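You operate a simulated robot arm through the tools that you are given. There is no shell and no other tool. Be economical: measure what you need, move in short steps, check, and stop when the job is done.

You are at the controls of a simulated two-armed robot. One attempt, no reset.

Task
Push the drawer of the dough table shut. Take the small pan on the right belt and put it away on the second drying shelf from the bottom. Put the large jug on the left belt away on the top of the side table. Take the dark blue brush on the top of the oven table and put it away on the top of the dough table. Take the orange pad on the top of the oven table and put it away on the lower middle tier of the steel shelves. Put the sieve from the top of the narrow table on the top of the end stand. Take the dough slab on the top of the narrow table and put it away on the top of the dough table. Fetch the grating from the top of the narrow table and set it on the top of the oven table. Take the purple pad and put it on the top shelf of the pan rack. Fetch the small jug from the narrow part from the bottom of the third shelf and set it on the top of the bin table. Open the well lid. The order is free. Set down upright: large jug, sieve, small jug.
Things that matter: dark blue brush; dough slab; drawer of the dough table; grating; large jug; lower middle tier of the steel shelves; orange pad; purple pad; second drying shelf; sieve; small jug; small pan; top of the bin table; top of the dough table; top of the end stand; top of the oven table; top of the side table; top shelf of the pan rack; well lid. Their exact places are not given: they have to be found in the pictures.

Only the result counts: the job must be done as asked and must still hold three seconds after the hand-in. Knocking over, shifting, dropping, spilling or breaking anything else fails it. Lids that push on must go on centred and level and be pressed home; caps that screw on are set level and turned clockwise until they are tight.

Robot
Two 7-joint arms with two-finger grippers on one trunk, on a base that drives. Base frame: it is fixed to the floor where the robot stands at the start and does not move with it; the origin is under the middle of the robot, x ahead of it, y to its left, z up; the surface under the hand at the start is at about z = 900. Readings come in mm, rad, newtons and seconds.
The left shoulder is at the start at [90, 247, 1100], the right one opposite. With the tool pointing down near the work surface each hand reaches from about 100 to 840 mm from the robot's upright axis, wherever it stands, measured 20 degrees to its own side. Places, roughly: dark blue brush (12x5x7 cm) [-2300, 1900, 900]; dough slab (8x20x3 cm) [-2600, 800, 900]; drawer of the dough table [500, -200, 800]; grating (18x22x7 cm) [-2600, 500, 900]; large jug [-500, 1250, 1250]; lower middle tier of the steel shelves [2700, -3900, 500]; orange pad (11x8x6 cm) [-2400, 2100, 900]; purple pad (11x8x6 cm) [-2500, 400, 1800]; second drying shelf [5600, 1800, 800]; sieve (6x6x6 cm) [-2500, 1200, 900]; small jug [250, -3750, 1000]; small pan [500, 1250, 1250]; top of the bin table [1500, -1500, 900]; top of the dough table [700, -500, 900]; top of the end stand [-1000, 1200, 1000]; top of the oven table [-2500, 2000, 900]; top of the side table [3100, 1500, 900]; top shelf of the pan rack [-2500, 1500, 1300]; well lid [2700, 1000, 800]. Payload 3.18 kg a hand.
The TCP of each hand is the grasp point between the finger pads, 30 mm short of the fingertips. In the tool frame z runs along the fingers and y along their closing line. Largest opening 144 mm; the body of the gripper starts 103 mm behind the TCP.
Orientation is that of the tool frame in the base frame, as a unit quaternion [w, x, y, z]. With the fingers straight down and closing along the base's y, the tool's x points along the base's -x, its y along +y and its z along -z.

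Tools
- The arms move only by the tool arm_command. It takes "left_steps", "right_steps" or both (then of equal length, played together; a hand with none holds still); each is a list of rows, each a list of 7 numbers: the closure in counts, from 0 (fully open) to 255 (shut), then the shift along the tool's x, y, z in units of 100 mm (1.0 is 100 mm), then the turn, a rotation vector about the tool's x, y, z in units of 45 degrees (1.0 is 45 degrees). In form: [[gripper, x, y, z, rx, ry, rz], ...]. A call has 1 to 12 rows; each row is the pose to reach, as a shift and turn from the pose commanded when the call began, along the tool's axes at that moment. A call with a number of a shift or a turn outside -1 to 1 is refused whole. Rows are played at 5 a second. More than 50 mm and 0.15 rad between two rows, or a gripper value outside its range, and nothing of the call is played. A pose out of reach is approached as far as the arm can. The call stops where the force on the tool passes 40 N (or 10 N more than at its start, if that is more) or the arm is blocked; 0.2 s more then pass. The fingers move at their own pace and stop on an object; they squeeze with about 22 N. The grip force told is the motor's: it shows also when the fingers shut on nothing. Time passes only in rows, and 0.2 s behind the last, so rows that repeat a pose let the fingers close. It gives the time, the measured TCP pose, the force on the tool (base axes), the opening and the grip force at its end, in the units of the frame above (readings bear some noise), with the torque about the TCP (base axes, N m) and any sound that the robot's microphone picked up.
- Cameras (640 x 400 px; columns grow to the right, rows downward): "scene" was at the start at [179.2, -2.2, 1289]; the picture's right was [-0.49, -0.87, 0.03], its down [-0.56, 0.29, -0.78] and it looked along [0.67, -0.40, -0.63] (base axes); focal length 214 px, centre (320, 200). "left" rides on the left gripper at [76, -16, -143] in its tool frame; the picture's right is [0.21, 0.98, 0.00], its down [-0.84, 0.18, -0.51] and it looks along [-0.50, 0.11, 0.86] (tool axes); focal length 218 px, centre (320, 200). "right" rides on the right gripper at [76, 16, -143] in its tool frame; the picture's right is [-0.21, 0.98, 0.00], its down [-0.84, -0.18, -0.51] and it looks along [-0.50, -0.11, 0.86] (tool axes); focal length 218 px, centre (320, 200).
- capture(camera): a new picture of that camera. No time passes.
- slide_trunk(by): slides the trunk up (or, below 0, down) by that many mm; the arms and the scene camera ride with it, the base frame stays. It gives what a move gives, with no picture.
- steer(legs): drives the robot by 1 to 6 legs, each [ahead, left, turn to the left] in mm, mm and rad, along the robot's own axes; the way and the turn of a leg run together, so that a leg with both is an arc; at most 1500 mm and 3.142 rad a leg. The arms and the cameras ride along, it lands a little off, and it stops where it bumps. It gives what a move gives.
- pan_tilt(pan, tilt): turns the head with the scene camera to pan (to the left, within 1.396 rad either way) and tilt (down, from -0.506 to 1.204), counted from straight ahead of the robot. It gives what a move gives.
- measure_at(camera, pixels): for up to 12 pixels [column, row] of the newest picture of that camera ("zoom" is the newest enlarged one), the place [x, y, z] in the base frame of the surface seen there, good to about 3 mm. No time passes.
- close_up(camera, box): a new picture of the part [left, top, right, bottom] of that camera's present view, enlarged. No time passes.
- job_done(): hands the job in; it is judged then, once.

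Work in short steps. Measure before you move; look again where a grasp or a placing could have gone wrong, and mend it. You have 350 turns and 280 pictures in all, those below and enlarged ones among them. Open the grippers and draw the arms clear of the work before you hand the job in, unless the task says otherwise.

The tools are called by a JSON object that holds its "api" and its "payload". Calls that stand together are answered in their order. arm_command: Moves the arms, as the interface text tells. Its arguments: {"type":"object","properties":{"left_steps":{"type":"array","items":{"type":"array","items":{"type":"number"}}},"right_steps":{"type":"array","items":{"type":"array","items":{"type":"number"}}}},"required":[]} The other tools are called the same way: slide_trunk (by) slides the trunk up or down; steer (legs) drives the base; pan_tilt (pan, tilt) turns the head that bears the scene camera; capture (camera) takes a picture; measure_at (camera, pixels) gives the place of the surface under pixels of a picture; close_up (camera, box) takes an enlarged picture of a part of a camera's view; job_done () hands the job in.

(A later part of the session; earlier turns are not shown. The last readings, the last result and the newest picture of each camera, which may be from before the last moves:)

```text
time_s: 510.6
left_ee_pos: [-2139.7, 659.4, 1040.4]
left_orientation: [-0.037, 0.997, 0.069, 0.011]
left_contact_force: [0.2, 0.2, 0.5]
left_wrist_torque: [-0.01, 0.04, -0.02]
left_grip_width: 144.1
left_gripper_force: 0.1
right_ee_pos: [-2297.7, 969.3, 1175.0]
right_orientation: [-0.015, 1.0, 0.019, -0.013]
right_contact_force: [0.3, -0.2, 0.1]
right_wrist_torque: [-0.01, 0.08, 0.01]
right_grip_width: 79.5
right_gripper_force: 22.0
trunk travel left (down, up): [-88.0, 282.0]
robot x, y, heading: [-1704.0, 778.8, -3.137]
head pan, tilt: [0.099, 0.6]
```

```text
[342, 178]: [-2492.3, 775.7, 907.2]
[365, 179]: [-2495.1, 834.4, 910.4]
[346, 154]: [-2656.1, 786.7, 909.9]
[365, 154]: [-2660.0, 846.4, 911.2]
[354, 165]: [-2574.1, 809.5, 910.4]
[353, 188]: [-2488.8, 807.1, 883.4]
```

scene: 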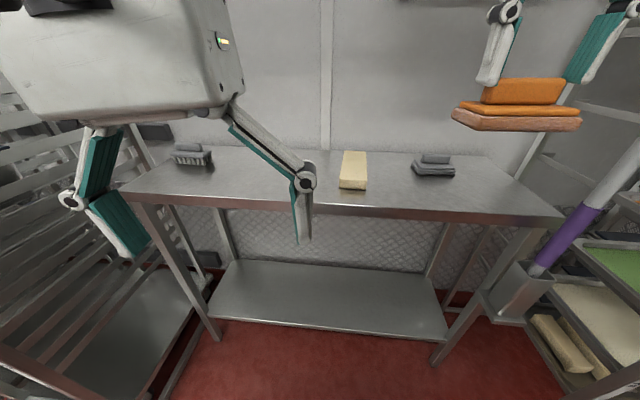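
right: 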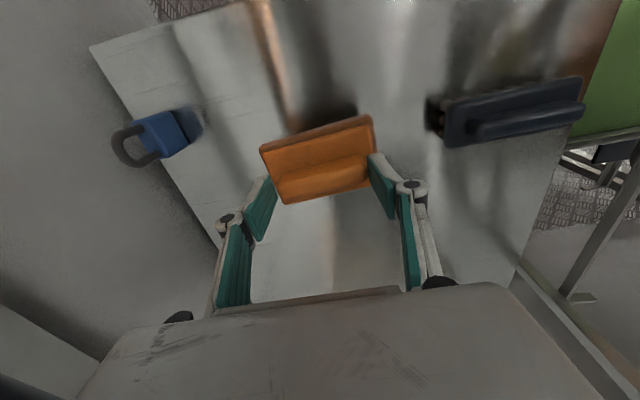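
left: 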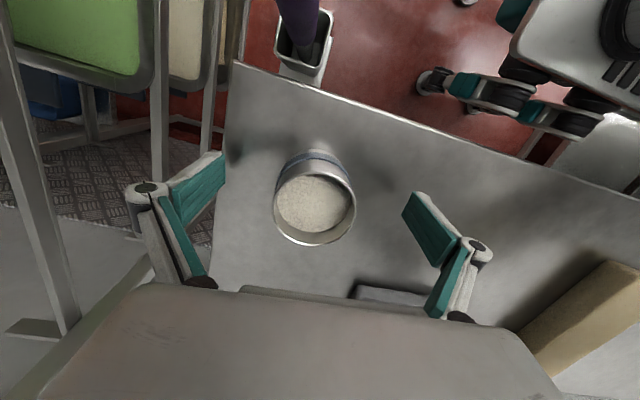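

Slab: centre ≈(-2585, 810), y 772–848. I advance, square the left hand and move it over the slab.

{"api": "steer", "payload": {"legs": [[155, -80, 0]]}}

{"api": "arm_command", "payload": {"left_steps": [[0, -0.33, -0.2, 0, 0, 0, 0.09], [0, -0.66, -0.4, 0, 0, 0, 0.18], [0, -0.97, -0.58, 0, 0, 0, 0.18]]}}

{"api": "arm_command", "payload": {"left_steps": [[0, -0.48, 0, 0, 0, 0, 0], [0, -0.96, 0, 0.1, 0, 0, 0]]}}

{"api": "arm_command", "payload": {"left_steps": [[0, -0.48, 0, 0, 0, 0, 0], [0, -0.9, 0, 0.1, 0, 0, 0]]}}

{"api": "capture", "payload": {"camera": "left"}}

```text
time_s: 511.8
left_ee_pos: [-2243.4, 717.0, 1037.9]
left_orientation: [-0.035, 0.997, 0.066, 0.013]
left_contact_force: [0.2, -0.1, -0.2]
left_wrist_torque: [-0.01, 0.05, -0.02]
left_grip_width: 144.1
left_gripper_force: 0.0
right_ee_pos: [-2391.2, 1022.5, 1170.3]
right_orientation: [-0.025, 0.999, 0.032, -0.012]
right_contact_force: [-0.1, -0.2, -0.7]
right_wrist_torque: [0.01, 0.02, -0.02]
right_grip_width: 79.2
right_gripper_force: 21.9
trunk travel left (down, up): [-88.0, 282.0]
robot x, y, heading: [-1811.0, 828.6, 3.139]
head pan, tilt: [0.099, 0.6]
stopped in leg 1: the robot was blocked; the commanded pose is now the measured one
```

```text
time_s: 512.6
left_ee_pos: [-2344.8, 761.7, 1041.4]
left_orientation: [-0.035, 0.999, -0.006, 0.01]
left_contact_force: [0.2, 0.9, 1.1]
left_wrist_torque: [0.02, 0.01, 0.02]
left_grip_width: 144.0
left_gripper_force: 0.1
right_ee_pos: [-2393.0, 1021.7, 1171.5]
right_orientation: [-0.024, 0.999, 0.031, -0.012]
right_contact_force: [0.4, 0.3, -0.6]
right_wrist_torque: [-0.01, -0.02, -0.01]
right_grip_width: 79.3
right_gripper_force: 22.2
trunk travel left (down, up): [-88.0, 282.0]
robot x, y, heading: [-1812.1, 828.7, 3.144]
head pan, tilt: [0.099, 0.6]
```

```text
time_s: 513.2
left_ee_pos: [-2441.3, 763.4, 1028.8]
left_orientation: [-0.035, 0.999, -0.003, 0.009]
left_contact_force: [1.2, 0.3, -0.2]
left_wrist_torque: [0.0, 0.03, 0.03]
left_grip_width: 144.0
left_gripper_force: 0.1
right_ee_pos: [-2392.0, 1021.9, 1170.3]
right_orientation: [-0.025, 0.999, 0.031, -0.013]
right_contact_force: [1.0, 0.2, -0.7]
right_wrist_torque: [0.01, -0.02, -0.02]
right_grip_width: 79.2
right_gripper_force: 22.4
trunk travel left (down, up): [-88.0, 282.0]
robot x, y, heading: [-1813.3, 831.4, 3.144]
head pan, tilt: [0.099, 0.6]
```

```text
time_s: 513.8
left_ee_pos: [-2499.2, 762.2, 1024.2]
left_orientation: [-0.035, 0.999, -0.004, 0.01]
left_contact_force: [0.2, 0.2, -0.1]
left_wrist_torque: [-0.02, 0.0, 0.01]
left_grip_width: 144.1
left_gripper_force: 0.0
left hand out of reach, approached as far as the arm can: row 2
right_ee_pos: [-2392.4, 1021.8, 1170.7]
right_orientation: [-0.024, 0.999, 0.031, -0.013]
right_contact_force: [0.5, 0.0, -0.8]
right_wrist_torque: [0.0, 0.0, 0.02]
right_grip_width: 79.2
right_gripper_force: 22.0
trunk travel left (down, up): [-88.0, 282.0]
robot x, y, heading: [-1810.4, 829.6, 3.143]
head pan, tilt: [0.099, 0.6]
```

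```text
113 pictures are left
```

left: 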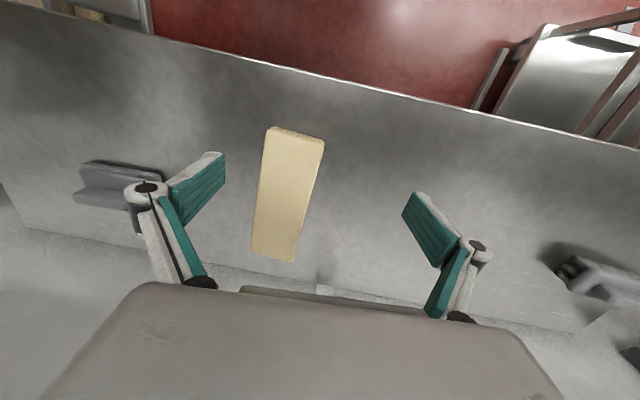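

The base was blocked again, perhaps by the right elbow near the broom pole. I look there.

{"api": "pan_tilt", "payload": {"pan": -0.75, "tilt": 0.35}}

{"api": "capture", "payload": {"camera": "scene"}}

```text
time_s: 515.0
left_ee_pos: [-2500.0, 761.6, 1023.9]
left_orientation: [-0.035, 0.999, -0.004, 0.01]
left_contact_force: [0.2, -0.5, 0.0]
left_wrist_torque: [0.04, -0.02, -0.03]
left_grip_width: 144.3
left_gripper_force: 0.1
right_ee_pos: [-2392.4, 1021.7, 1172.2]
right_orientation: [-0.025, 0.999, 0.031, -0.012]
right_contact_force: [-0.1, 0.2, 0.0]
right_wrist_torque: [0.0, 0.01, -0.01]
right_grip_width: 79.4
right_gripper_force: 22.3
trunk travel left (down, up): [-88.0, 282.0]
robot x, y, heading: [-1809.9, 828.9, 3.146]
head pan, tilt: [-0.75, 0.351]
```

```text
112 pictures are left
```

scene: 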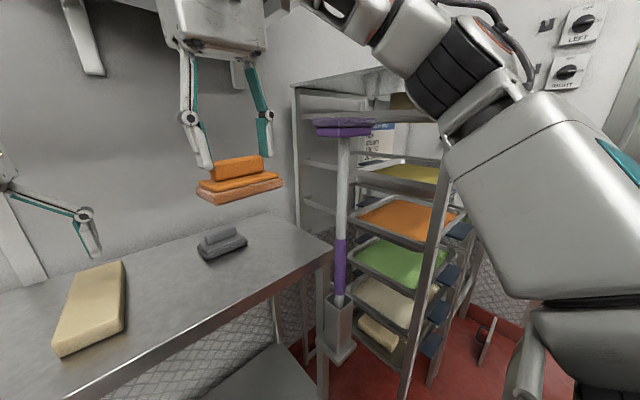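

The right elbow is close to the pan rack, so I can't go closer. I'll grip the slab's near end, slide it ~55 mm toward me on the table, then regrip at its middle.

{"api": "arm_command", "payload": {"left_steps": [[40, 0, -0.24, 0.3, 0, 0, 0], [40, -0.05, -0.48, 0.6, 0, 0, 0], [40, -0.2, -0.48, 0.95, 0, 0, 0]]}}

{"api": "arm_command", "payload": {"left_steps": [[40, -0.1, 0, 0.1, 0, 0, 0], [40, -0.15, 0, 0.15, 0, 0, 0]]}}

{"api": "capture", "payload": {"camera": "left"}}

```text
time_s: 515.8
left_ee_pos: [-2518.5, 817.9, 932.2]
left_orientation: [-0.035, 0.999, -0.004, 0.01]
left_contact_force: [-0.2, -0.9, -0.1]
left_wrist_torque: [-0.01, 0.04, -0.01]
left_grip_width: 121.3
left_gripper_force: 0.1
right_ee_pos: [-2390.9, 1021.6, 1171.4]
right_orientation: [-0.025, 0.999, 0.032, -0.012]
right_contact_force: [0.3, 0.3, -0.7]
right_wrist_torque: [0.0, 0.0, 0.02]
right_grip_width: 79.3
right_gripper_force: 22.4
trunk travel left (down, up): [-88.0, 282.0]
robot x, y, heading: [-1809.9, 828.8, 3.14]
head pan, tilt: [-0.75, 0.351]
```

```text
time_s: 516.4
left_ee_pos: [-2533.2, 818.9, 918.7]
left_orientation: [-0.036, 0.999, -0.004, 0.01]
left_contact_force: [1.1, -0.3, 0.3]
left_wrist_torque: [0.01, -0.02, 0.0]
left_grip_width: 121.3
left_gripper_force: 0.1
right_ee_pos: [-2393.3, 1021.1, 1171.2]
right_orientation: [-0.025, 0.999, 0.032, -0.012]
right_contact_force: [0.6, -0.5, -1.1]
right_wrist_torque: [0.01, 0.02, 0.0]
right_grip_width: 79.0
right_gripper_force: 22.0
trunk travel left (down, up): [-88.0, 282.0]
robot x, y, heading: [-1812.5, 832.4, 3.142]
head pan, tilt: [-0.75, 0.351]
```

```text
111 pictures are left
```

left: 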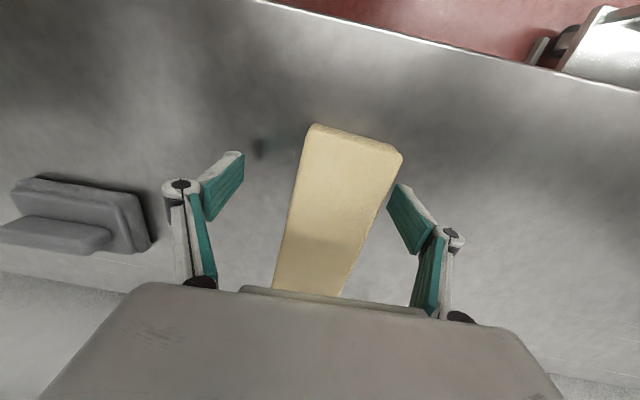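

At this height there is more reach. I go 50 mm further to the slab's middle, then grip and lift.

{"api": "arm_command", "payload": {"left_steps": [[40, -0.25, 0.08, 0, 0, 0, 0], [40, -0.5, 0.1, 0.05, 0, 0, 0], [255, -0.5, 0.1, 0.05, 0, 0, 0], [255, -0.5, 0.1, 0.05, 0, 0, 0], [255, -0.5, 0.1, 0.05, 0, 0, 0], [255, -0.4, 0.1, -0.3, 0, 0, 0], [255, -0.3, 0.1, -0.7, 0, 0, 0]]}}

{"api": "capture", "payload": {"camera": "left"}}

```text
time_s: 517.6
left_ee_pos: [-2566.3, 798.7, 911.9]
left_orientation: [-0.037, 0.999, -0.001, 0.004]
left_contact_force: [4.0, -2.7, 12.5]
left_wrist_torque: [-0.79, -0.42, -0.02]
left_grip_width: 73.9
left_gripper_force: 21.5
left hand out of reach, approached as far as the arm can: row 2, 3, 4, 5
right_ee_pos: [-2391.3, 1020.7, 1171.5]
right_orientation: [-0.025, 0.999, 0.03, -0.011]
right_contact_force: [0.2, -0.1, -0.2]
right_wrist_torque: [-0.02, 0.0, -0.01]
right_grip_width: 79.2
right_gripper_force: 22.2
trunk travel left (down, up): [-88.0, 282.0]
robot x, y, heading: [-1809.5, 830.9, 3.144]
head pan, tilt: [-0.75, 0.351]
stopped in row 5 (left hand): the force on the tool passed its limit at 40 N (the readings are from after the stop); the commanded pose is now the measured one
```

```text
110 pictures are left
```

left: 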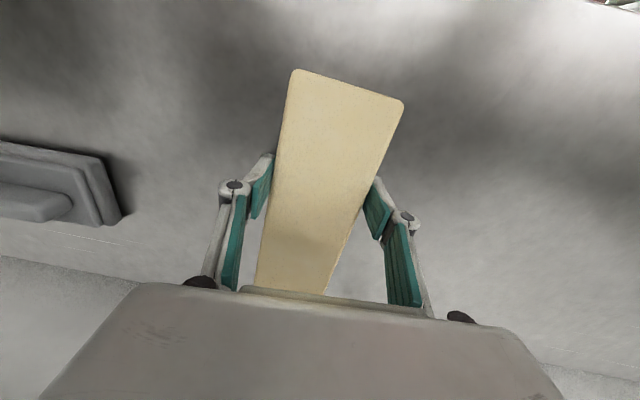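

Gripped near its middle (73.9 mm). I lift and pull back.

{"api": "arm_command", "payload": {"left_steps": [[255, 0.05, 0, -0.3, 0, 0, 0], [255, 0.15, 0, -0.6, 0, 0, 0], [255, 0.3, 0, -0.95, 0, 0, 0]]}}

{"api": "steer", "payload": {"legs": [[-330, 150, 0]]}}

{"api": "pan_tilt", "payload": {"pan": 0.0, "tilt": 0.6}}

{"api": "capture", "payload": {"camera": "scene"}}

```text
time_s: 518.4
left_ee_pos: [-2524.2, 790.3, 983.8]
left_orientation: [-0.038, 0.999, -0.001, 0.003]
left_contact_force: [-0.1, -1.2, -3.7]
left_wrist_torque: [0.07, -0.13, 0.01]
left_grip_width: 72.2
left_gripper_force: 22.3
left hand out of reach, approached as far as the arm can: row 1, 2, 3
right_ee_pos: [-2392.4, 1019.4, 1168.7]
right_orientation: [-0.026, 0.999, 0.03, -0.011]
right_contact_force: [-0.5, 0.5, -0.8]
right_wrist_torque: [0.05, 0.01, -0.03]
right_grip_width: 79.3
right_gripper_force: 21.9
trunk travel left (down, up): [-88.0, 282.0]
robot x, y, heading: [-1813.2, 829.0, 3.14]
head pan, tilt: [-0.75, 0.351]
```

```text
time_s: 520.8
left_ee_pos: [-2194.0, 643.0, 977.1]
left_orientation: [-0.037, 0.999, -0.002, 0.008]
left_contact_force: [1.0, 0.0, -4.3]
left_wrist_torque: [-0.02, -0.12, -0.01]
left_grip_width: 72.0
left_gripper_force: 21.9
right_ee_pos: [-2061.2, 871.3, 1166.3]
right_orientation: [-0.026, 0.999, 0.03, -0.008]
right_contact_force: [-0.3, 0.9, -0.2]
right_wrist_torque: [-0.01, 0.0, -0.01]
right_grip_width: 79.2
right_gripper_force: 22.0
trunk travel left (down, up): [-88.0, 282.0]
robot x, y, heading: [-1474.6, 680.7, 3.139]
head pan, tilt: [-0.75, 0.351]
```

```text
time_s: 521.9
left_ee_pos: [-2193.6, 641.7, 977.2]
left_orientation: [-0.037, 0.999, 0.0, 0.007]
left_contact_force: [-0.9, -0.1, -4.9]
left_wrist_torque: [-0.01, -0.11, 0.01]
left_grip_width: 71.8
left_gripper_force: 22.0
right_ee_pos: [-2062.1, 871.0, 1167.3]
right_orientation: [-0.025, 0.999, 0.029, -0.008]
right_contact_force: [-0.4, 0.4, -0.1]
right_wrist_torque: [0.0, 0.01, -0.02]
right_grip_width: 79.1
right_gripper_force: 22.0
trunk travel left (down, up): [-88.0, 282.0]
robot x, y, heading: [-1473.9, 679.8, 3.139]
head pan, tilt: [0.0, 0.6]
```

```text
109 pictures are left
```

scene: 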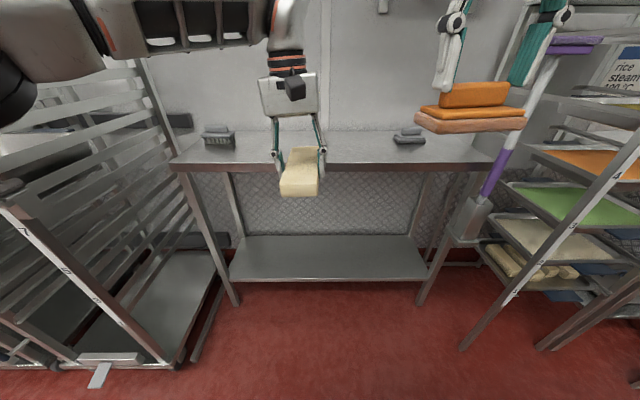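

Slab and pad are both held. I drive back to the corridor, turn around to face east (trunk raised 100), and go to the dough table.

{"api": "slide_trunk", "payload": {"by": 100}}

{"api": "steer", "payload": {"legs": [[0, 90, 0], [-800, 0, 0], [0, 250, 0], [0, 0, 1.57], [0, 0, 1.57], [950, 0, 0]]}}

{"api": "steer", "payload": {"legs": [[0, 0, -0.8], [0, 0, -0.77]]}}

{"api": "capture", "payload": {"camera": "scene"}}

```text
time_s: 523.2
left_ee_pos: [-2122.1, 642.3, 1246.7]
left_orientation: [-0.039, 0.99, -0.007, -0.138]
left_contact_force: [-1.3, 0.4, -4.5]
left_wrist_torque: [-0.02, -0.14, 0.0]
left_grip_width: 71.7
left_gripper_force: 21.8
right_ee_pos: [-2064.5, 871.4, 1264.6]
right_orientation: [-0.026, 0.999, 0.03, -0.006]
right_contact_force: [0.5, -0.8, -0.8]
right_wrist_torque: [-0.03, -0.01, -0.02]
right_grip_width: 79.0
right_gripper_force: 22.6
trunk travel left (down, up): [-188.0, 182.0]
robot x, y, heading: [-1474.6, 677.9, 3.139]
head pan, tilt: [0.0, 0.6]
```

```text
time_s: 527.8
left_ee_pos: [-1450.2, 536.0, 1238.6]
left_orientation: [-0.036, 0.99, 0.007, -0.133]
left_contact_force: [-0.1, -0.1, -3.9]
left_wrist_torque: [0.03, -0.1, 0.0]
left_grip_width: 71.5
left_gripper_force: 22.1
right_ee_pos: [-1398.7, 766.8, 1259.0]
right_orientation: [-0.026, 0.999, 0.042, -0.001]
right_contact_force: [1.2, -0.4, -0.3]
right_wrist_torque: [-0.02, 0.05, -0.01]
right_grip_width: 79.0
right_gripper_force: 22.0
trunk travel left (down, up): [-188.0, 182.0]
robot x, y, heading: [-792.3, 595.0, -3.124]
head pan, tilt: [0.0, 0.6]
stopped in leg 2: the robot was blocked; the commanded pose is now the measured one
```

```text
time_s: 528.5
left_ee_pos: [-1450.8, 538.8, 1240.1]
left_orientation: [-0.036, 0.99, 0.006, -0.134]
left_contact_force: [0.2, -0.2, -5.2]
left_wrist_torque: [-0.01, -0.12, -0.02]
left_grip_width: 71.9
left_gripper_force: 22.0
right_ee_pos: [-1397.7, 768.0, 1261.2]
right_orientation: [-0.027, 0.999, 0.041, -0.004]
right_contact_force: [0.9, 0.2, -0.8]
right_wrist_torque: [0.01, 0.04, 0.04]
right_grip_width: 79.4
right_gripper_force: 22.5
trunk travel left (down, up): [-188.0, 182.0]
robot x, y, heading: [-793.0, 593.9, -3.125]
head pan, tilt: [0.0, 0.6]
stopped in leg 1: the robot was blocked; the commanded pose is now the measured one
```

```text
108 pictures are left
```

scene: 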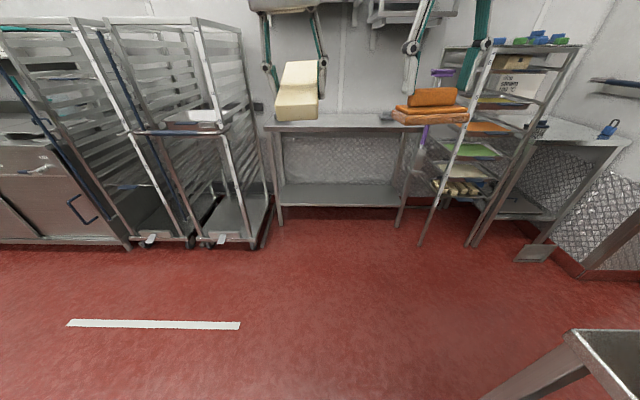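

Blocked near the end stand; I check the stand and sieve at the right.

{"api": "pan_tilt", "payload": {"pan": -1.35, "tilt": 0.6}}

{"api": "capture", "payload": {"camera": "scene"}}

```text
time_s: 530.0
left_ee_pos: [-1452.3, 540.4, 1238.5]
left_orientation: [-0.037, 0.99, 0.004, -0.133]
left_contact_force: [-0.4, -0.8, -5.0]
left_wrist_torque: [-0.02, -0.15, 0.0]
left_grip_width: 71.6
left_gripper_force: 22.1
right_ee_pos: [-1398.0, 771.7, 1258.8]
right_orientation: [-0.027, 0.999, 0.039, -0.001]
right_contact_force: [-0.5, -0.8, 0.2]
right_wrist_torque: [0.0, -0.02, 0.0]
right_grip_width: 79.2
right_gripper_force: 22.3
trunk travel left (down, up): [-188.0, 182.0]
robot x, y, heading: [-797.0, 592.1, -3.127]
head pan, tilt: [-1.349, 0.6]
```

```text
107 pictures are left
```

scene: 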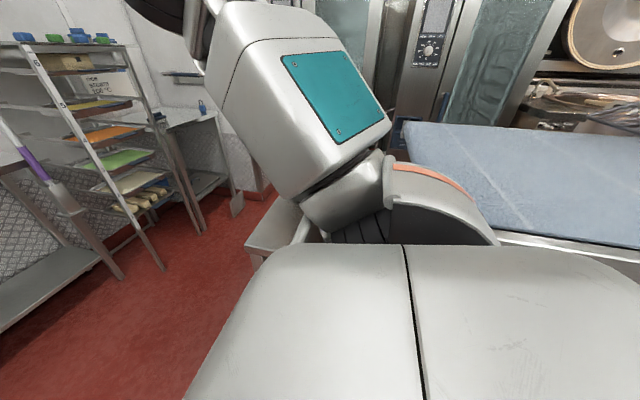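

The right shoulder is against the belt edge. I move south 250 mm and check the sieve.

{"api": "steer", "payload": {"legs": [[60, 260, 0]]}}

{"api": "pan_tilt", "payload": {"pan": -1.0, "tilt": 0.6}}

{"api": "capture", "payload": {"camera": "scene"}}

```text
time_s: 530.9
left_ee_pos: [-1449.5, 536.9, 1242.1]
left_orientation: [-0.034, 0.99, 0.006, -0.134]
left_contact_force: [-0.2, -0.5, -5.3]
left_wrist_torque: [0.0, -0.15, 0.02]
left_grip_width: 71.6
left_gripper_force: 22.3
right_ee_pos: [-1397.1, 767.1, 1259.1]
right_orientation: [-0.025, 0.999, 0.042, -0.002]
right_contact_force: [0.3, 0.0, -0.3]
right_wrist_torque: [0.03, 0.03, -0.01]
right_grip_width: 79.1
right_gripper_force: 21.6
trunk travel left (down, up): [-188.0, 182.0]
robot x, y, heading: [-801.4, 588.5, -3.116]
head pan, tilt: [-1.349, 0.6]
stopped in leg 1: the robot was blocked; the commanded pose is now the measured one
```

```text
time_s: 531.7
left_ee_pos: [-1451.2, 537.3, 1240.8]
left_orientation: [-0.033, 0.99, 0.005, -0.134]
left_contact_force: [0.1, -0.2, -5.1]
left_wrist_torque: [-0.01, -0.11, 0.0]
left_grip_width: 71.7
left_gripper_force: 22.1
right_ee_pos: [-1398.8, 768.3, 1259.3]
right_orientation: [-0.024, 0.999, 0.041, -0.002]
right_contact_force: [-0.6, -0.2, -0.2]
right_wrist_torque: [0.03, -0.03, -0.02]
right_grip_width: 79.4
right_gripper_force: 21.8
trunk travel left (down, up): [-188.0, 182.0]
robot x, y, heading: [-796.2, 587.9, -3.127]
head pan, tilt: [-1.0, 0.6]
```

```text
106 pictures are left
```

scene: 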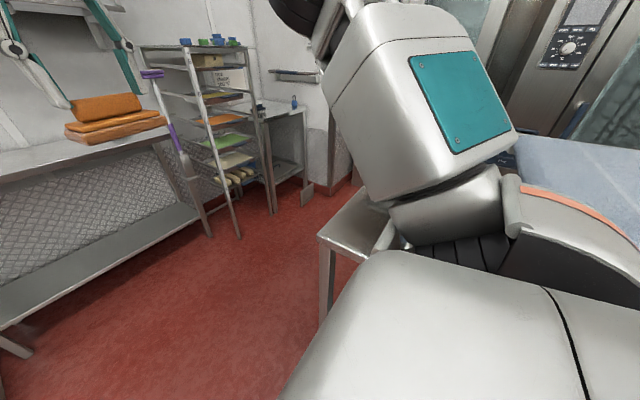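

I likely slid onto the belt's blue handle; I go straight forward (west) to unhook.

{"api": "steer", "payload": {"legs": [[120, 0, 0]]}}

{"api": "capture", "payload": {"camera": "scene"}}

```text
time_s: 533.0
left_ee_pos: [-1559.2, 532.7, 1246.6]
left_orientation: [-0.036, 0.99, 0.004, -0.139]
left_contact_force: [0.3, 0.3, -4.2]
left_wrist_torque: [-0.03, -0.15, 0.0]
left_grip_width: 71.8
left_gripper_force: 22.3
right_ee_pos: [-1505.0, 764.1, 1266.0]
right_orientation: [-0.027, 0.999, 0.04, -0.007]
right_contact_force: [0.2, 0.4, -1.1]
right_wrist_torque: [0.0, -0.02, 0.0]
right_grip_width: 79.3
right_gripper_force: 22.0
trunk travel left (down, up): [-188.0, 182.0]
robot x, y, heading: [-911.5, 584.8, -3.124]
head pan, tilt: [-1.0, 0.6]
```

```text
105 pictures are left
```

scene: 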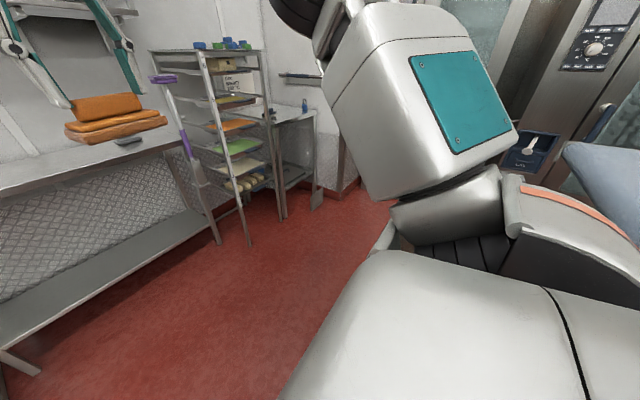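

Freed. I move south 260 mm and look at the stand.

{"api": "steer", "payload": {"legs": [[0, 260, 0.015]]}}

{"api": "pan_tilt", "payload": {"pan": -1.38, "tilt": 0.55}}

{"api": "capture", "payload": {"camera": "scene"}}

```text
time_s: 535.8
left_ee_pos: [-1551.5, 271.1, 1246.9]
left_orientation: [-0.034, 0.99, 0.011, -0.139]
left_contact_force: [-0.7, -0.7, -4.2]
left_wrist_torque: [0.02, -0.1, -0.03]
left_grip_width: 72.0
left_gripper_force: 22.1
right_ee_pos: [-1501.8, 501.5, 1265.9]
right_orientation: [-0.026, 0.999, 0.047, -0.006]
right_contact_force: [0.1, 0.1, 0.1]
right_wrist_torque: [0.04, 0.03, -0.01]
right_grip_width: 79.5
right_gripper_force: 22.0
trunk travel left (down, up): [-188.0, 182.0]
robot x, y, heading: [-910.1, 328.9, -3.117]
head pan, tilt: [-1.0, 0.6]
```

```text
time_s: 536.7
left_ee_pos: [-1551.5, 270.7, 1246.0]
left_orientation: [-0.036, 0.99, 0.01, -0.138]
left_contact_force: [0.2, 0.4, -4.2]
left_wrist_torque: [-0.01, -0.12, -0.01]
left_grip_width: 71.5
left_gripper_force: 21.7
right_ee_pos: [-1502.2, 502.1, 1265.6]
right_orientation: [-0.026, 0.999, 0.046, -0.006]
right_contact_force: [0.3, -0.2, -0.6]
right_wrist_torque: [-0.01, 0.0, 0.0]
right_grip_width: 79.2
right_gripper_force: 22.1
trunk travel left (down, up): [-188.0, 182.0]
robot x, y, heading: [-905.2, 332.9, -3.106]
head pan, tilt: [-1.381, 0.55]
```

```text
104 pictures are left
```

scene: 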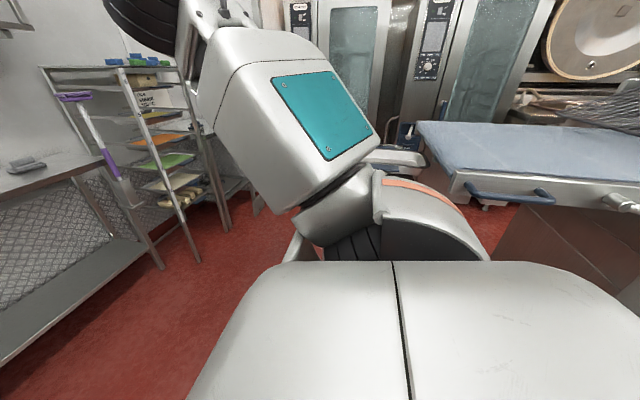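

The arm hides the stand; I'll verify later. I turn through south to east and drive to the dough table.

{"api": "steer", "payload": {"legs": [[0, 0, 1.55], [0, 0, 1.55], [1200, 0, 0], [0, 0, -0.8], [0, 0, -0.77]]}}

{"api": "pan_tilt", "payload": {"pan": 0.0, "tilt": 0.6}}

{"api": "capture", "payload": {"camera": "scene"}}

```text
time_s: 554.4
left_ee_pos: [316.9, -320.3, 1246.7]
left_orientation: [0.07, 0.707, 0.692, -0.125]
left_contact_force: [0.9, -0.3, -5.3]
left_wrist_torque: [0.14, -0.03, -0.03]
left_grip_width: 71.4
left_gripper_force: 21.9
right_ee_pos: [88.4, -260.6, 1264.7]
right_orientation: [-0.014, 0.689, 0.724, -0.023]
right_contact_force: [0.5, -0.1, -0.3]
right_wrist_torque: [0.02, -0.01, -0.01]
right_grip_width: 79.2
right_gripper_force: 22.1
trunk travel left (down, up): [-188.0, 182.0]
robot x, y, heading: [284.5, 325.1, -1.583]
head pan, tilt: [-1.381, 0.55]
```

```text
time_s: 555.9
left_ee_pos: [318.8, -320.4, 1246.5]
left_orientation: [0.071, 0.707, 0.693, -0.124]
left_contact_force: [-0.5, -0.7, -5.5]
left_wrist_torque: [0.14, 0.01, -0.02]
left_grip_width: 71.6
left_gripper_force: 21.8
right_ee_pos: [89.1, -259.3, 1265.8]
right_orientation: [-0.014, 0.689, 0.725, -0.023]
right_contact_force: [-1.1, -0.1, -0.4]
right_wrist_torque: [-0.03, -0.01, 0.01]
right_grip_width: 79.3
right_gripper_force: 22.0
trunk travel left (down, up): [-188.0, 182.0]
robot x, y, heading: [287.9, 321.9, -1.583]
head pan, tilt: [0.0, 0.6]
```

```text
103 pictures are left
```

scene: 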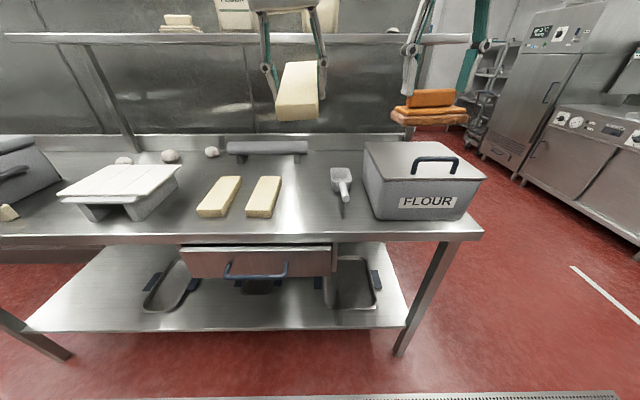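

The gap between the second slab and the scoop, around (305,195), is free. I measure it.

{"api": "measure_at", "payload": {"camera": "scene", "pixels": [[305, 195], [280, 180], [275, 212], [332, 185], [345, 205], [305, 225], [305, 165], [240, 200], [225, 208], [185, 190]]}}

```text
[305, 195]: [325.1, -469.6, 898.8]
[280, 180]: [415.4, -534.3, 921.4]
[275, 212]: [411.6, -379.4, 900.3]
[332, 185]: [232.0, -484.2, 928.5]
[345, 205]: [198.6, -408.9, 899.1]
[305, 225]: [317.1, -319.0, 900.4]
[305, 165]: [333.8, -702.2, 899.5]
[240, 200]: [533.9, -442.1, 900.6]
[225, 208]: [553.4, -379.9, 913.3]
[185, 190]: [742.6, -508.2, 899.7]
```

I drive forward 110 mm, straighten the left hand and lower the slab over the free gap.

{"api": "steer", "payload": {"legs": [[115, 12, 0]]}}

{"api": "arm_command", "payload": {"left_steps": [[255, 0.09, 0, 0.32, 0, 0.12, 0], [255, 0.18, 0, 0.64, 0, 0.24, 0], [255, 0.26, 0, 0.92, 0.08, 0.36, 0]]}}

{"api": "arm_command", "payload": {"left_steps": [[255, 0, 0, 0.48, 0, 0, 0], [255, 0, 0, 0.96, 0, 0, 0]]}}

{"api": "capture", "payload": {"camera": "scene"}}

{"api": "capture", "payload": {"camera": "left"}}

```text
time_s: 557.1
left_ee_pos: [329.7, -434.8, 1246.8]
left_orientation: [0.071, 0.705, 0.694, -0.124]
left_contact_force: [-0.3, 0.0, -5.5]
left_wrist_torque: [0.19, -0.03, 0.03]
left_grip_width: 71.6
left_gripper_force: 22.1
right_ee_pos: [102.3, -375.8, 1265.9]
right_orientation: [-0.014, 0.688, 0.725, -0.023]
right_contact_force: [0.2, -0.7, -0.3]
right_wrist_torque: [0.06, -0.03, 0.01]
right_grip_width: 79.6
right_gripper_force: 22.1
trunk travel left (down, up): [-188.0, 182.0]
robot x, y, heading: [295.8, 208.8, -1.576]
head pan, tilt: [0.0, 0.6]
```

```text
time_s: 558.0
left_ee_pos: [358.5, -432.0, 1165.5]
left_orientation: [0.015, 0.705, 0.705, -0.078]
left_contact_force: [-0.3, 1.0, -5.3]
left_wrist_torque: [0.17, -0.03, 0.0]
left_grip_width: 71.5
left_gripper_force: 22.2
left hand out of reach, approached as far as the arm can: row 1, 2, 3
right_ee_pos: [99.5, -372.8, 1267.8]
right_orientation: [-0.011, 0.689, 0.724, -0.023]
right_contact_force: [-1.5, 0.4, -1.1]
right_wrist_torque: [-0.07, -0.21, 0.04]
right_grip_width: 79.2
right_gripper_force: 21.9
trunk travel left (down, up): [-188.0, 182.0]
robot x, y, heading: [294.8, 207.3, -1.578]
head pan, tilt: [0.0, 0.6]
```

```text
time_s: 558.5
left_ee_pos: [352.9, -445.0, 1064.3]
left_orientation: [0.012, 0.704, 0.705, -0.08]
left_contact_force: [-0.5, -0.1, -3.8]
left_wrist_torque: [0.12, 0.01, 0.03]
left_grip_width: 71.6
left_gripper_force: 22.1
right_ee_pos: [102.4, -377.7, 1265.5]
right_orientation: [-0.013, 0.687, 0.726, -0.023]
right_contact_force: [-0.2, -0.2, -0.2]
right_wrist_torque: [0.06, -0.01, 0.01]
right_grip_width: 79.0
right_gripper_force: 22.4
trunk travel left (down, up): [-188.0, 182.0]
robot x, y, heading: [292.3, 209.9, -1.582]
head pan, tilt: [0.0, 0.6]
```

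```text
102 pictures are left
```

scene: 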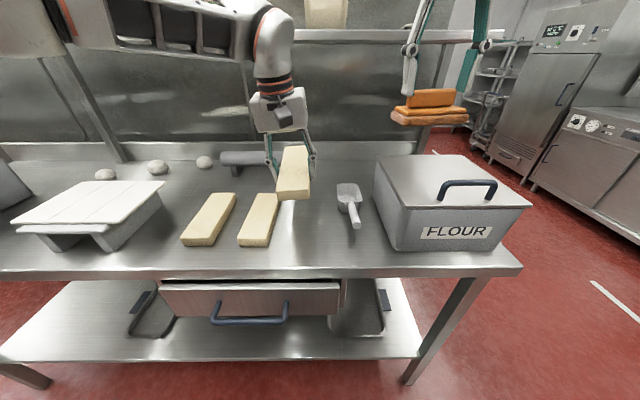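

```text
101 pictures are left
```

left: 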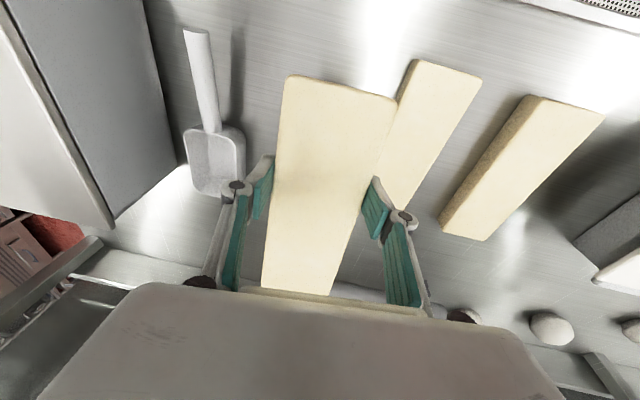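

I shift 25 mm right, level the hand, and lower toward the table.

{"api": "arm_command", "payload": {"left_steps": [[255, 0, -0.12, 0.3, 0, 0.07, 0], [255, 0, -0.25, 0.6, 0, 0.14, 0], [255, 0, -0.27, 0.95, 0, 0.2, 0]]}}

{"api": "capture", "payload": {"camera": "left"}}

```text
time_s: 559.4
left_ee_pos: [314.6, -455.8, 974.3]
left_orientation: [-0.045, 0.707, 0.705, -0.025]
left_contact_force: [0.4, -1.1, -5.6]
left_wrist_torque: [0.2, 0.02, -0.02]
left_grip_width: 71.7
left_gripper_force: 22.2
right_ee_pos: [101.5, -378.4, 1264.5]
right_orientation: [-0.015, 0.687, 0.726, -0.022]
right_contact_force: [-0.4, -0.7, -0.6]
right_wrist_torque: [0.06, -0.02, -0.03]
right_grip_width: 79.3
right_gripper_force: 22.3
trunk travel left (down, up): [-188.0, 182.0]
robot x, y, heading: [296.1, 207.1, -1.583]
head pan, tilt: [0.0, 0.6]
```

```text
100 pictures are left
```

left: 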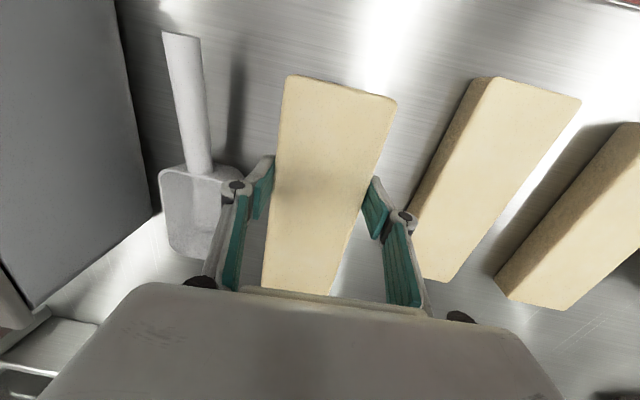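

I shift 15 mm left (away from the scoop), lower 42 mm, and release gently.

{"api": "arm_command", "payload": {"left_steps": [[255, 0, 0.15, 0.15, 0, 0, 0], [255, 0, 0.15, 0.3, 0, 0, 0], [255, 0, 0.15, 0.4, 0, 0, 0], [255, 0, 0.15, 0.46, 0, 0, 0]]}}

{"api": "arm_command", "payload": {"left_steps": [[110, 0, 0, 0, 0, 0, 0], [100, 0, 0, 0, 0, 0, 0], [100, 0, 0, -0.4, 0, 0, 0], [100, 0, 0, -0.8, 0, 0, 0]]}}

{"api": "capture", "payload": {"camera": "scene"}}

```text
time_s: 560.4
left_ee_pos: [325.7, -453.9, 934.1]
left_orientation: [-0.042, 0.708, 0.704, -0.028]
left_contact_force: [0.8, 1.2, 15.3]
left_wrist_torque: [-0.31, -0.71, -0.07]
left_grip_width: 72.8
left_gripper_force: 22.2
right_ee_pos: [102.1, -372.4, 1267.8]
right_orientation: [-0.012, 0.687, 0.726, -0.024]
right_contact_force: [-0.2, 0.0, -1.0]
right_wrist_torque: [0.01, -0.01, 0.01]
right_grip_width: 79.3
right_gripper_force: 21.9
trunk travel left (down, up): [-188.0, 182.0]
robot x, y, heading: [297.7, 211.7, -1.583]
head pan, tilt: [0.0, 0.6]
```

```text
time_s: 561.4
left_ee_pos: [332.6, -456.0, 1009.9]
left_orientation: [-0.044, 0.708, 0.704, -0.025]
left_contact_force: [0.6, -0.6, 0.5]
left_wrist_torque: [0.02, 0.0, -0.04]
left_grip_width: 87.6
left_gripper_force: 0.0
right_ee_pos: [101.4, -374.7, 1265.8]
right_orientation: [-0.013, 0.687, 0.726, -0.022]
right_contact_force: [-0.5, -0.8, 0.4]
right_wrist_torque: [0.03, 0.01, -0.01]
right_grip_width: 79.1
right_gripper_force: 22.1
trunk travel left (down, up): [-188.0, 182.0]
robot x, y, heading: [295.2, 205.7, -1.574]
head pan, tilt: [0.0, 0.6]
```

```text
99 pictures are left
```

scene: 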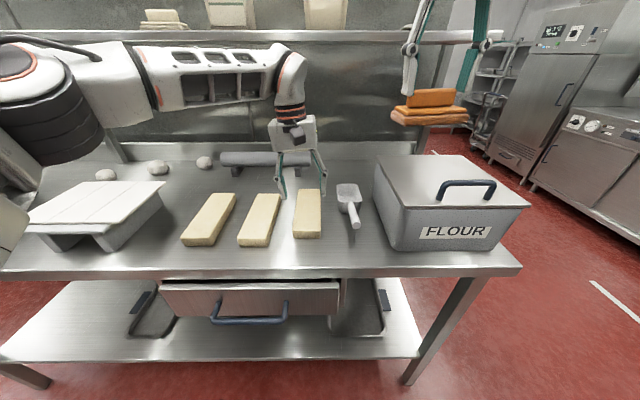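

Slab placed neatly. Next the orange pad and small jug in the south: I raise the left hand, back off, strafe west past the table's end, and look south.

{"api": "arm_command", "payload": {"left_steps": [[0, 0, 0, -0.45, 0, 0, 0], [0, 0, 0, -0.9, 0, 0, 0]]}}

{"api": "steer", "payload": {"legs": [[-130, 0, 0], [0, -750, 0]]}}

{"api": "pan_tilt", "payload": {"pan": 0.3, "tilt": 0.2}}

{"api": "capture", "payload": {"camera": "scene"}}

```text
time_s: 562.0
left_ee_pos: [338.5, -459.6, 1066.2]
left_orientation: [-0.044, 0.708, 0.705, -0.024]
left_contact_force: [0.2, 0.5, -0.5]
left_wrist_torque: [0.05, 0.02, 0.0]
left_grip_width: 144.1
left_gripper_force: 0.0
left hand out of reach, approached as far as the arm can: row 2
right_ee_pos: [102.5, -376.7, 1263.8]
right_orientation: [-0.013, 0.688, 0.725, -0.022]
right_contact_force: [-0.3, -0.1, -1.5]
right_wrist_torque: [0.03, 0.0, -0.02]
right_grip_width: 79.5
right_gripper_force: 22.1
trunk travel left (down, up): [-188.0, 182.0]
robot x, y, heading: [295.9, 209.2, -1.582]
head pan, tilt: [0.0, 0.6]
```

```text
time_s: 569.8
left_ee_pos: [-412.4, -322.0, 1066.6]
left_orientation: [-0.043, 0.709, 0.704, -0.024]
left_contact_force: [0.3, -0.4, 0.5]
left_wrist_torque: [0.0, 0.03, -0.03]
left_grip_width: 143.9
left_gripper_force: 0.1
right_ee_pos: [-647.4, -238.3, 1266.1]
right_orientation: [-0.014, 0.689, 0.725, -0.023]
right_contact_force: [0.2, -0.8, 0.5]
right_wrist_torque: [0.03, -0.03, 0.03]
right_grip_width: 79.3
right_gripper_force: 22.3
trunk travel left (down, up): [-188.0, 182.0]
robot x, y, heading: [-450.4, 348.6, -1.584]
head pan, tilt: [0.0, 0.6]
```

```text
time_s: 570.7
left_ee_pos: [-410.2, -322.5, 1067.3]
left_orientation: [-0.044, 0.709, 0.704, -0.024]
left_contact_force: [0.3, 0.0, -0.1]
left_wrist_torque: [0.0, 0.0, 0.02]
left_grip_width: 144.0
left_gripper_force: 0.1
right_ee_pos: [-647.3, -239.3, 1265.4]
right_orientation: [-0.013, 0.689, 0.725, -0.023]
right_contact_force: [0.0, 0.3, -0.3]
right_wrist_torque: [-0.03, 0.01, -0.04]
right_grip_width: 79.2
right_gripper_force: 21.8
trunk travel left (down, up): [-188.0, 182.0]
robot x, y, heading: [-452.6, 349.0, -1.582]
head pan, tilt: [0.3, 0.201]
```

```text
98 pictures are left
```

scene: 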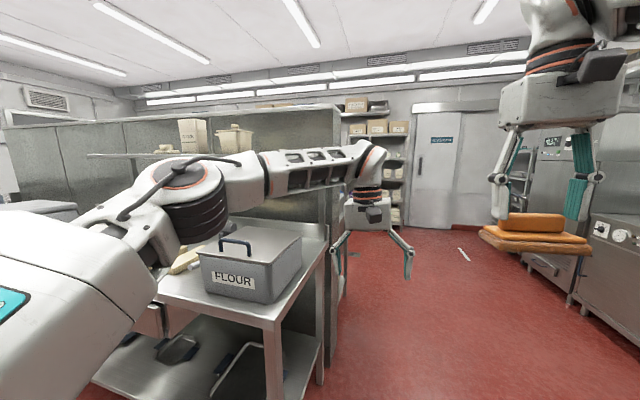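

The corridor south is open. I drive south ~2300 mm and look around.

{"api": "steer", "payload": {"legs": [[1200, 0, 0], [1100, 0, 0]]}}

{"api": "pan_tilt", "payload": {"pan": 0.3, "tilt": 0.3}}

{"api": "capture", "payload": {"camera": "scene"}}

{"api": "pan_tilt", "payload": {"pan": 1.2, "tilt": 0.3}}

{"api": "capture", "payload": {"camera": "scene"}}

```text
time_s: 574.0
left_ee_pos: [-410.7, -872.3, 1062.8]
left_orientation: [-0.043, 0.705, 0.707, -0.019]
left_contact_force: [0.3, 0.0, -1.0]
left_wrist_torque: [0.02, 0.04, -0.02]
left_grip_width: 144.2
left_gripper_force: 0.1
right_ee_pos: [-642.5, -792.6, 1276.3]
right_orientation: [-0.008, 0.681, 0.731, -0.03]
right_contact_force: [-0.1, -0.7, -0.6]
right_wrist_torque: [0.0, -0.03, -0.02]
right_grip_width: 79.2
right_gripper_force: 22.6
trunk travel left (down, up): [-188.0, 182.0]
robot x, y, heading: [-463.0, -227.1, -1.556]
head pan, tilt: [0.3, 0.201]
stopped in leg 1: the robot was blocked; the commanded pose is now the measured one
```

```text
time_s: 574.7
left_ee_pos: [-411.9, -873.1, 1064.2]
left_orientation: [-0.043, 0.707, 0.706, -0.02]
left_contact_force: [0.1, 0.1, 0.0]
left_wrist_torque: [0.01, -0.04, 0.0]
left_grip_width: 144.1
left_gripper_force: 0.0
right_ee_pos: [-643.9, -792.8, 1275.4]
right_orientation: [-0.008, 0.683, 0.73, -0.03]
right_contact_force: [-0.7, -1.0, -0.7]
right_wrist_torque: [-0.03, -0.02, 0.0]
right_grip_width: 79.4
right_gripper_force: 22.0
trunk travel left (down, up): [-188.0, 182.0]
robot x, y, heading: [-461.0, -229.9, -1.565]
head pan, tilt: [0.3, 0.3]
```

```text
97 pictures are left
```

scene: 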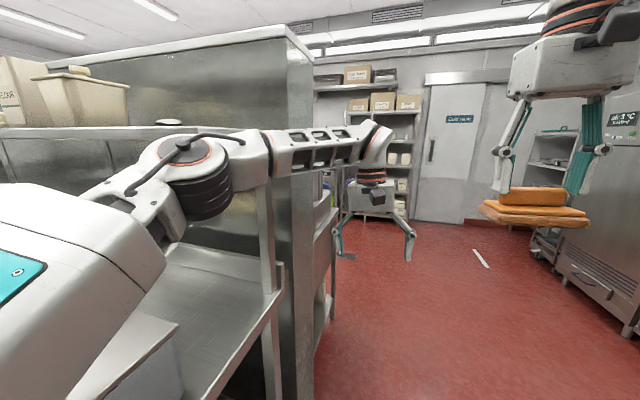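

```text
time_s: 575.9
left_ee_pos: [-411.7, -871.8, 1063.1]
left_orientation: [-0.042, 0.707, 0.706, -0.02]
left_contact_force: [0.2, 0.5, -0.8]
left_wrist_torque: [0.02, 0.02, 0.03]
left_grip_width: 144.1
left_gripper_force: 0.1
right_ee_pos: [-644.2, -792.0, 1275.9]
right_orientation: [-0.007, 0.682, 0.731, -0.031]
right_contact_force: [0.3, -0.9, -0.7]
right_wrist_torque: [0.03, 0.0, -0.02]
right_grip_width: 79.2
right_gripper_force: 21.5
trunk travel left (down, up): [-188.0, 182.0]
robot x, y, heading: [-458.2, -229.4, -1.565]
head pan, tilt: [1.201, 0.3]
```

```text
96 pictures are left
```

scene: 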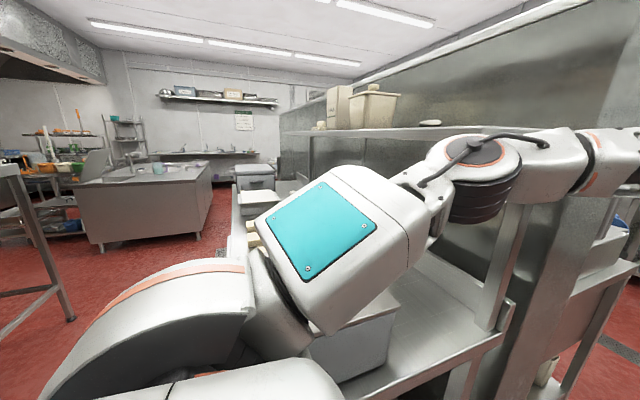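

The left elbow touched the table's shelf post. I back up, shift west 320 mm, and drive on south.

{"api": "steer", "payload": {"legs": [[-120, 0, 0], [0, -320, 0], [1300, 0, 0], [700, 0, 0]]}}

{"api": "pan_tilt", "payload": {"pan": 0.6, "tilt": 0.3}}

{"api": "capture", "payload": {"camera": "scene"}}

```text
time_s: 589.8
left_ee_pos: [-709.2, -2774.7, 1054.1]
left_orientation: [-0.048, 0.705, 0.708, -0.015]
left_contact_force: [0.2, 0.2, 0.2]
left_wrist_torque: [-0.01, 0.01, 0.01]
left_grip_width: 143.9
left_gripper_force: 0.1
right_ee_pos: [-943.1, -2697.2, 1265.9]
right_orientation: [-0.014, 0.681, 0.732, -0.023]
right_contact_force: [0.2, 0.6, -0.8]
right_wrist_torque: [-0.01, -0.01, 0.01]
right_grip_width: 79.3
right_gripper_force: 21.9
trunk travel left (down, up): [-188.0, 182.0]
robot x, y, heading: [-758.6, -2104.2, -1.561]
head pan, tilt: [1.201, 0.3]
```

```text
time_s: 590.8
left_ee_pos: [-709.9, -2773.0, 1052.2]
left_orientation: [-0.049, 0.704, 0.708, -0.014]
left_contact_force: [-0.5, 0.0, 0.2]
left_wrist_torque: [-0.02, -0.02, 0.01]
left_grip_width: 143.9
left_gripper_force: 0.0
right_ee_pos: [-942.2, -2698.4, 1265.5]
right_orientation: [-0.015, 0.681, 0.732, -0.024]
right_contact_force: [-0.5, -0.2, -0.2]
right_wrist_torque: [0.01, 0.01, 0.01]
right_grip_width: 79.4
right_gripper_force: 22.1
trunk travel left (down, up): [-188.0, 182.0]
robot x, y, heading: [-758.9, -2109.1, -1.565]
head pan, tilt: [0.6, 0.3]
```

```text
95 pictures are left
```

scene: 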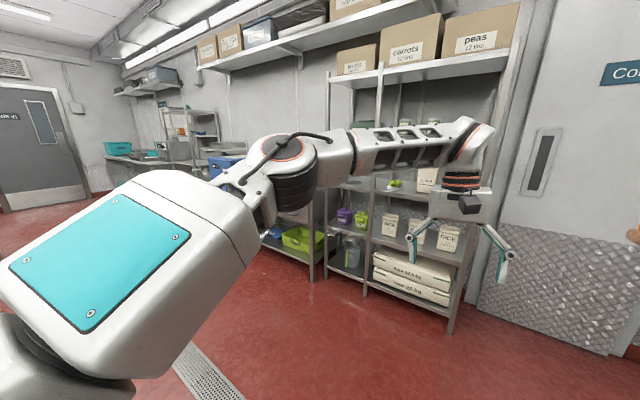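

I zoom on the shelf with the narrow part and the far steel shelves.

{"api": "close_up", "payload": {"camera": "scene", "box": [310, 60, 500, 300]}}

{"api": "measure_at", "payload": {"camera": "zoom", "pixels": [[70, 320], [200, 350], [75, 210], [60, 130], [240, 340], [80, 270], [40, 200], [110, 215], [100, 345], [320, 250]]}}

```text
1.67 times, centred on (405, 180) of scene
```

zoom: 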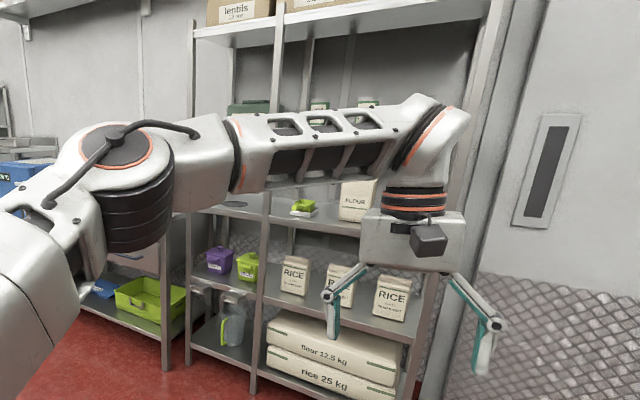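

```text
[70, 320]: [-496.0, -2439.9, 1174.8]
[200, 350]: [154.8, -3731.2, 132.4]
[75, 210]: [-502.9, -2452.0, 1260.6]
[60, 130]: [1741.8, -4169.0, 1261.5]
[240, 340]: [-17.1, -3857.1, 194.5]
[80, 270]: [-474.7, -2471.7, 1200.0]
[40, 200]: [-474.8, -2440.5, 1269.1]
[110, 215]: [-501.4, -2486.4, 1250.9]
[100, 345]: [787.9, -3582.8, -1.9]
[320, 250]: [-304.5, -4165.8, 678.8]
```

I move in front of the narrow part (x≈200).

{"api": "steer", "payload": {"legs": [[0, 980, 0], [300, 0, 0]]}}

{"api": "pan_tilt", "payload": {"pan": 0.1, "tilt": 0.25}}

{"api": "capture", "payload": {"camera": "scene"}}

```text
time_s: 601.3
left_ee_pos: [278.4, -3059.1, 1052.6]
left_orientation: [-0.048, 0.704, 0.709, -0.015]
left_contact_force: [-0.6, -0.6, -0.7]
left_wrist_torque: [0.03, -0.02, -0.01]
left_grip_width: 144.1
left_gripper_force: 0.1
right_ee_pos: [45.7, -2982.8, 1263.9]
right_orientation: [-0.014, 0.681, 0.732, -0.022]
right_contact_force: [0.6, -0.2, -0.2]
right_wrist_torque: [0.03, -0.03, 0.01]
right_grip_width: 79.4
right_gripper_force: 21.6
trunk travel left (down, up): [-188.0, 182.0]
robot x, y, heading: [229.8, -2396.8, -1.564]
head pan, tilt: [0.6, 0.3]
```

```text
time_s: 602.2
left_ee_pos: [278.8, -3059.4, 1052.6]
left_orientation: [-0.048, 0.704, 0.709, -0.014]
left_contact_force: [0.0, 0.2, -0.1]
left_wrist_torque: [-0.01, -0.01, 0.0]
left_grip_width: 144.1
left_gripper_force: 0.0
right_ee_pos: [45.8, -2982.7, 1265.1]
right_orientation: [-0.014, 0.68, 0.732, -0.022]
right_contact_force: [-0.7, 0.0, -0.2]
right_wrist_torque: [-0.03, -0.04, 0.0]
right_grip_width: 79.4
right_gripper_force: 21.8
trunk travel left (down, up): [-188.0, 182.0]
robot x, y, heading: [226.6, -2391.5, -1.56]
head pan, tilt: [0.099, 0.25]
```

```text
93 pictures are left
```

scene: 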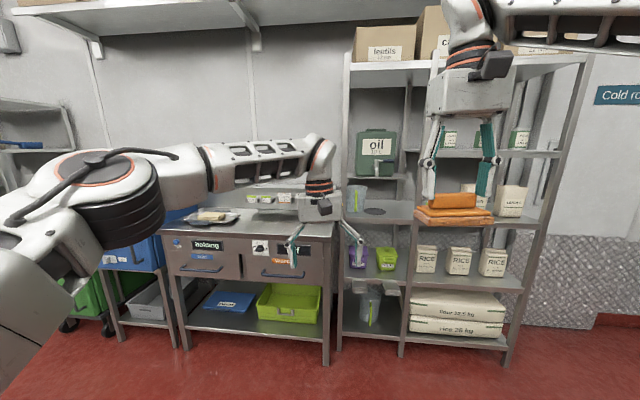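

The small jug is at (355,198), left side of the third shelf's narrow part. I zoom and measure.

{"api": "close_up", "payload": {"camera": "scene", "box": [325, 160, 425, 230]}}

{"api": "measure_at", "payload": {"camera": "zoom", "pixels": [[160, 250], [200, 250], [200, 330], [225, 240], [150, 330], [300, 310], [120, 200], [130, 360], [470, 300], [500, 330], [230, 380], [195, 170]]}}

```text
5.71 times, centred on (375, 195) of scene
```

zoom: 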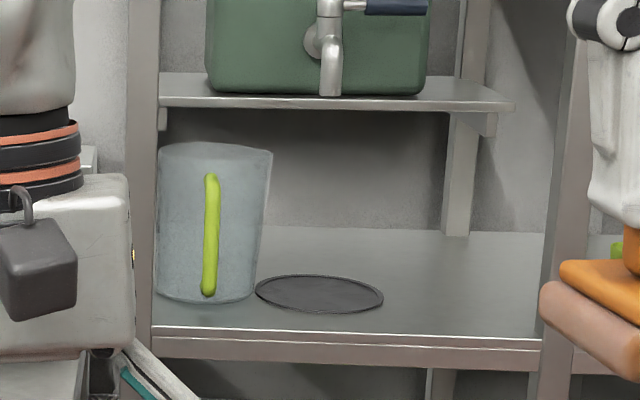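

```text
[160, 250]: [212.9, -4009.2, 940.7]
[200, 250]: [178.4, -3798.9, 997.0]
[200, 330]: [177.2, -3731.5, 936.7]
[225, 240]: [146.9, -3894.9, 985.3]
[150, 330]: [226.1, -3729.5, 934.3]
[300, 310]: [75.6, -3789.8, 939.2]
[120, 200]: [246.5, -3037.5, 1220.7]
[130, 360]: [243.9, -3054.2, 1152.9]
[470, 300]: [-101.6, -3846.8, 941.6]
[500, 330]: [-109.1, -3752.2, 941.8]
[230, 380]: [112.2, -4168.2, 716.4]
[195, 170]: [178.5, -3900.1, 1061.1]
```

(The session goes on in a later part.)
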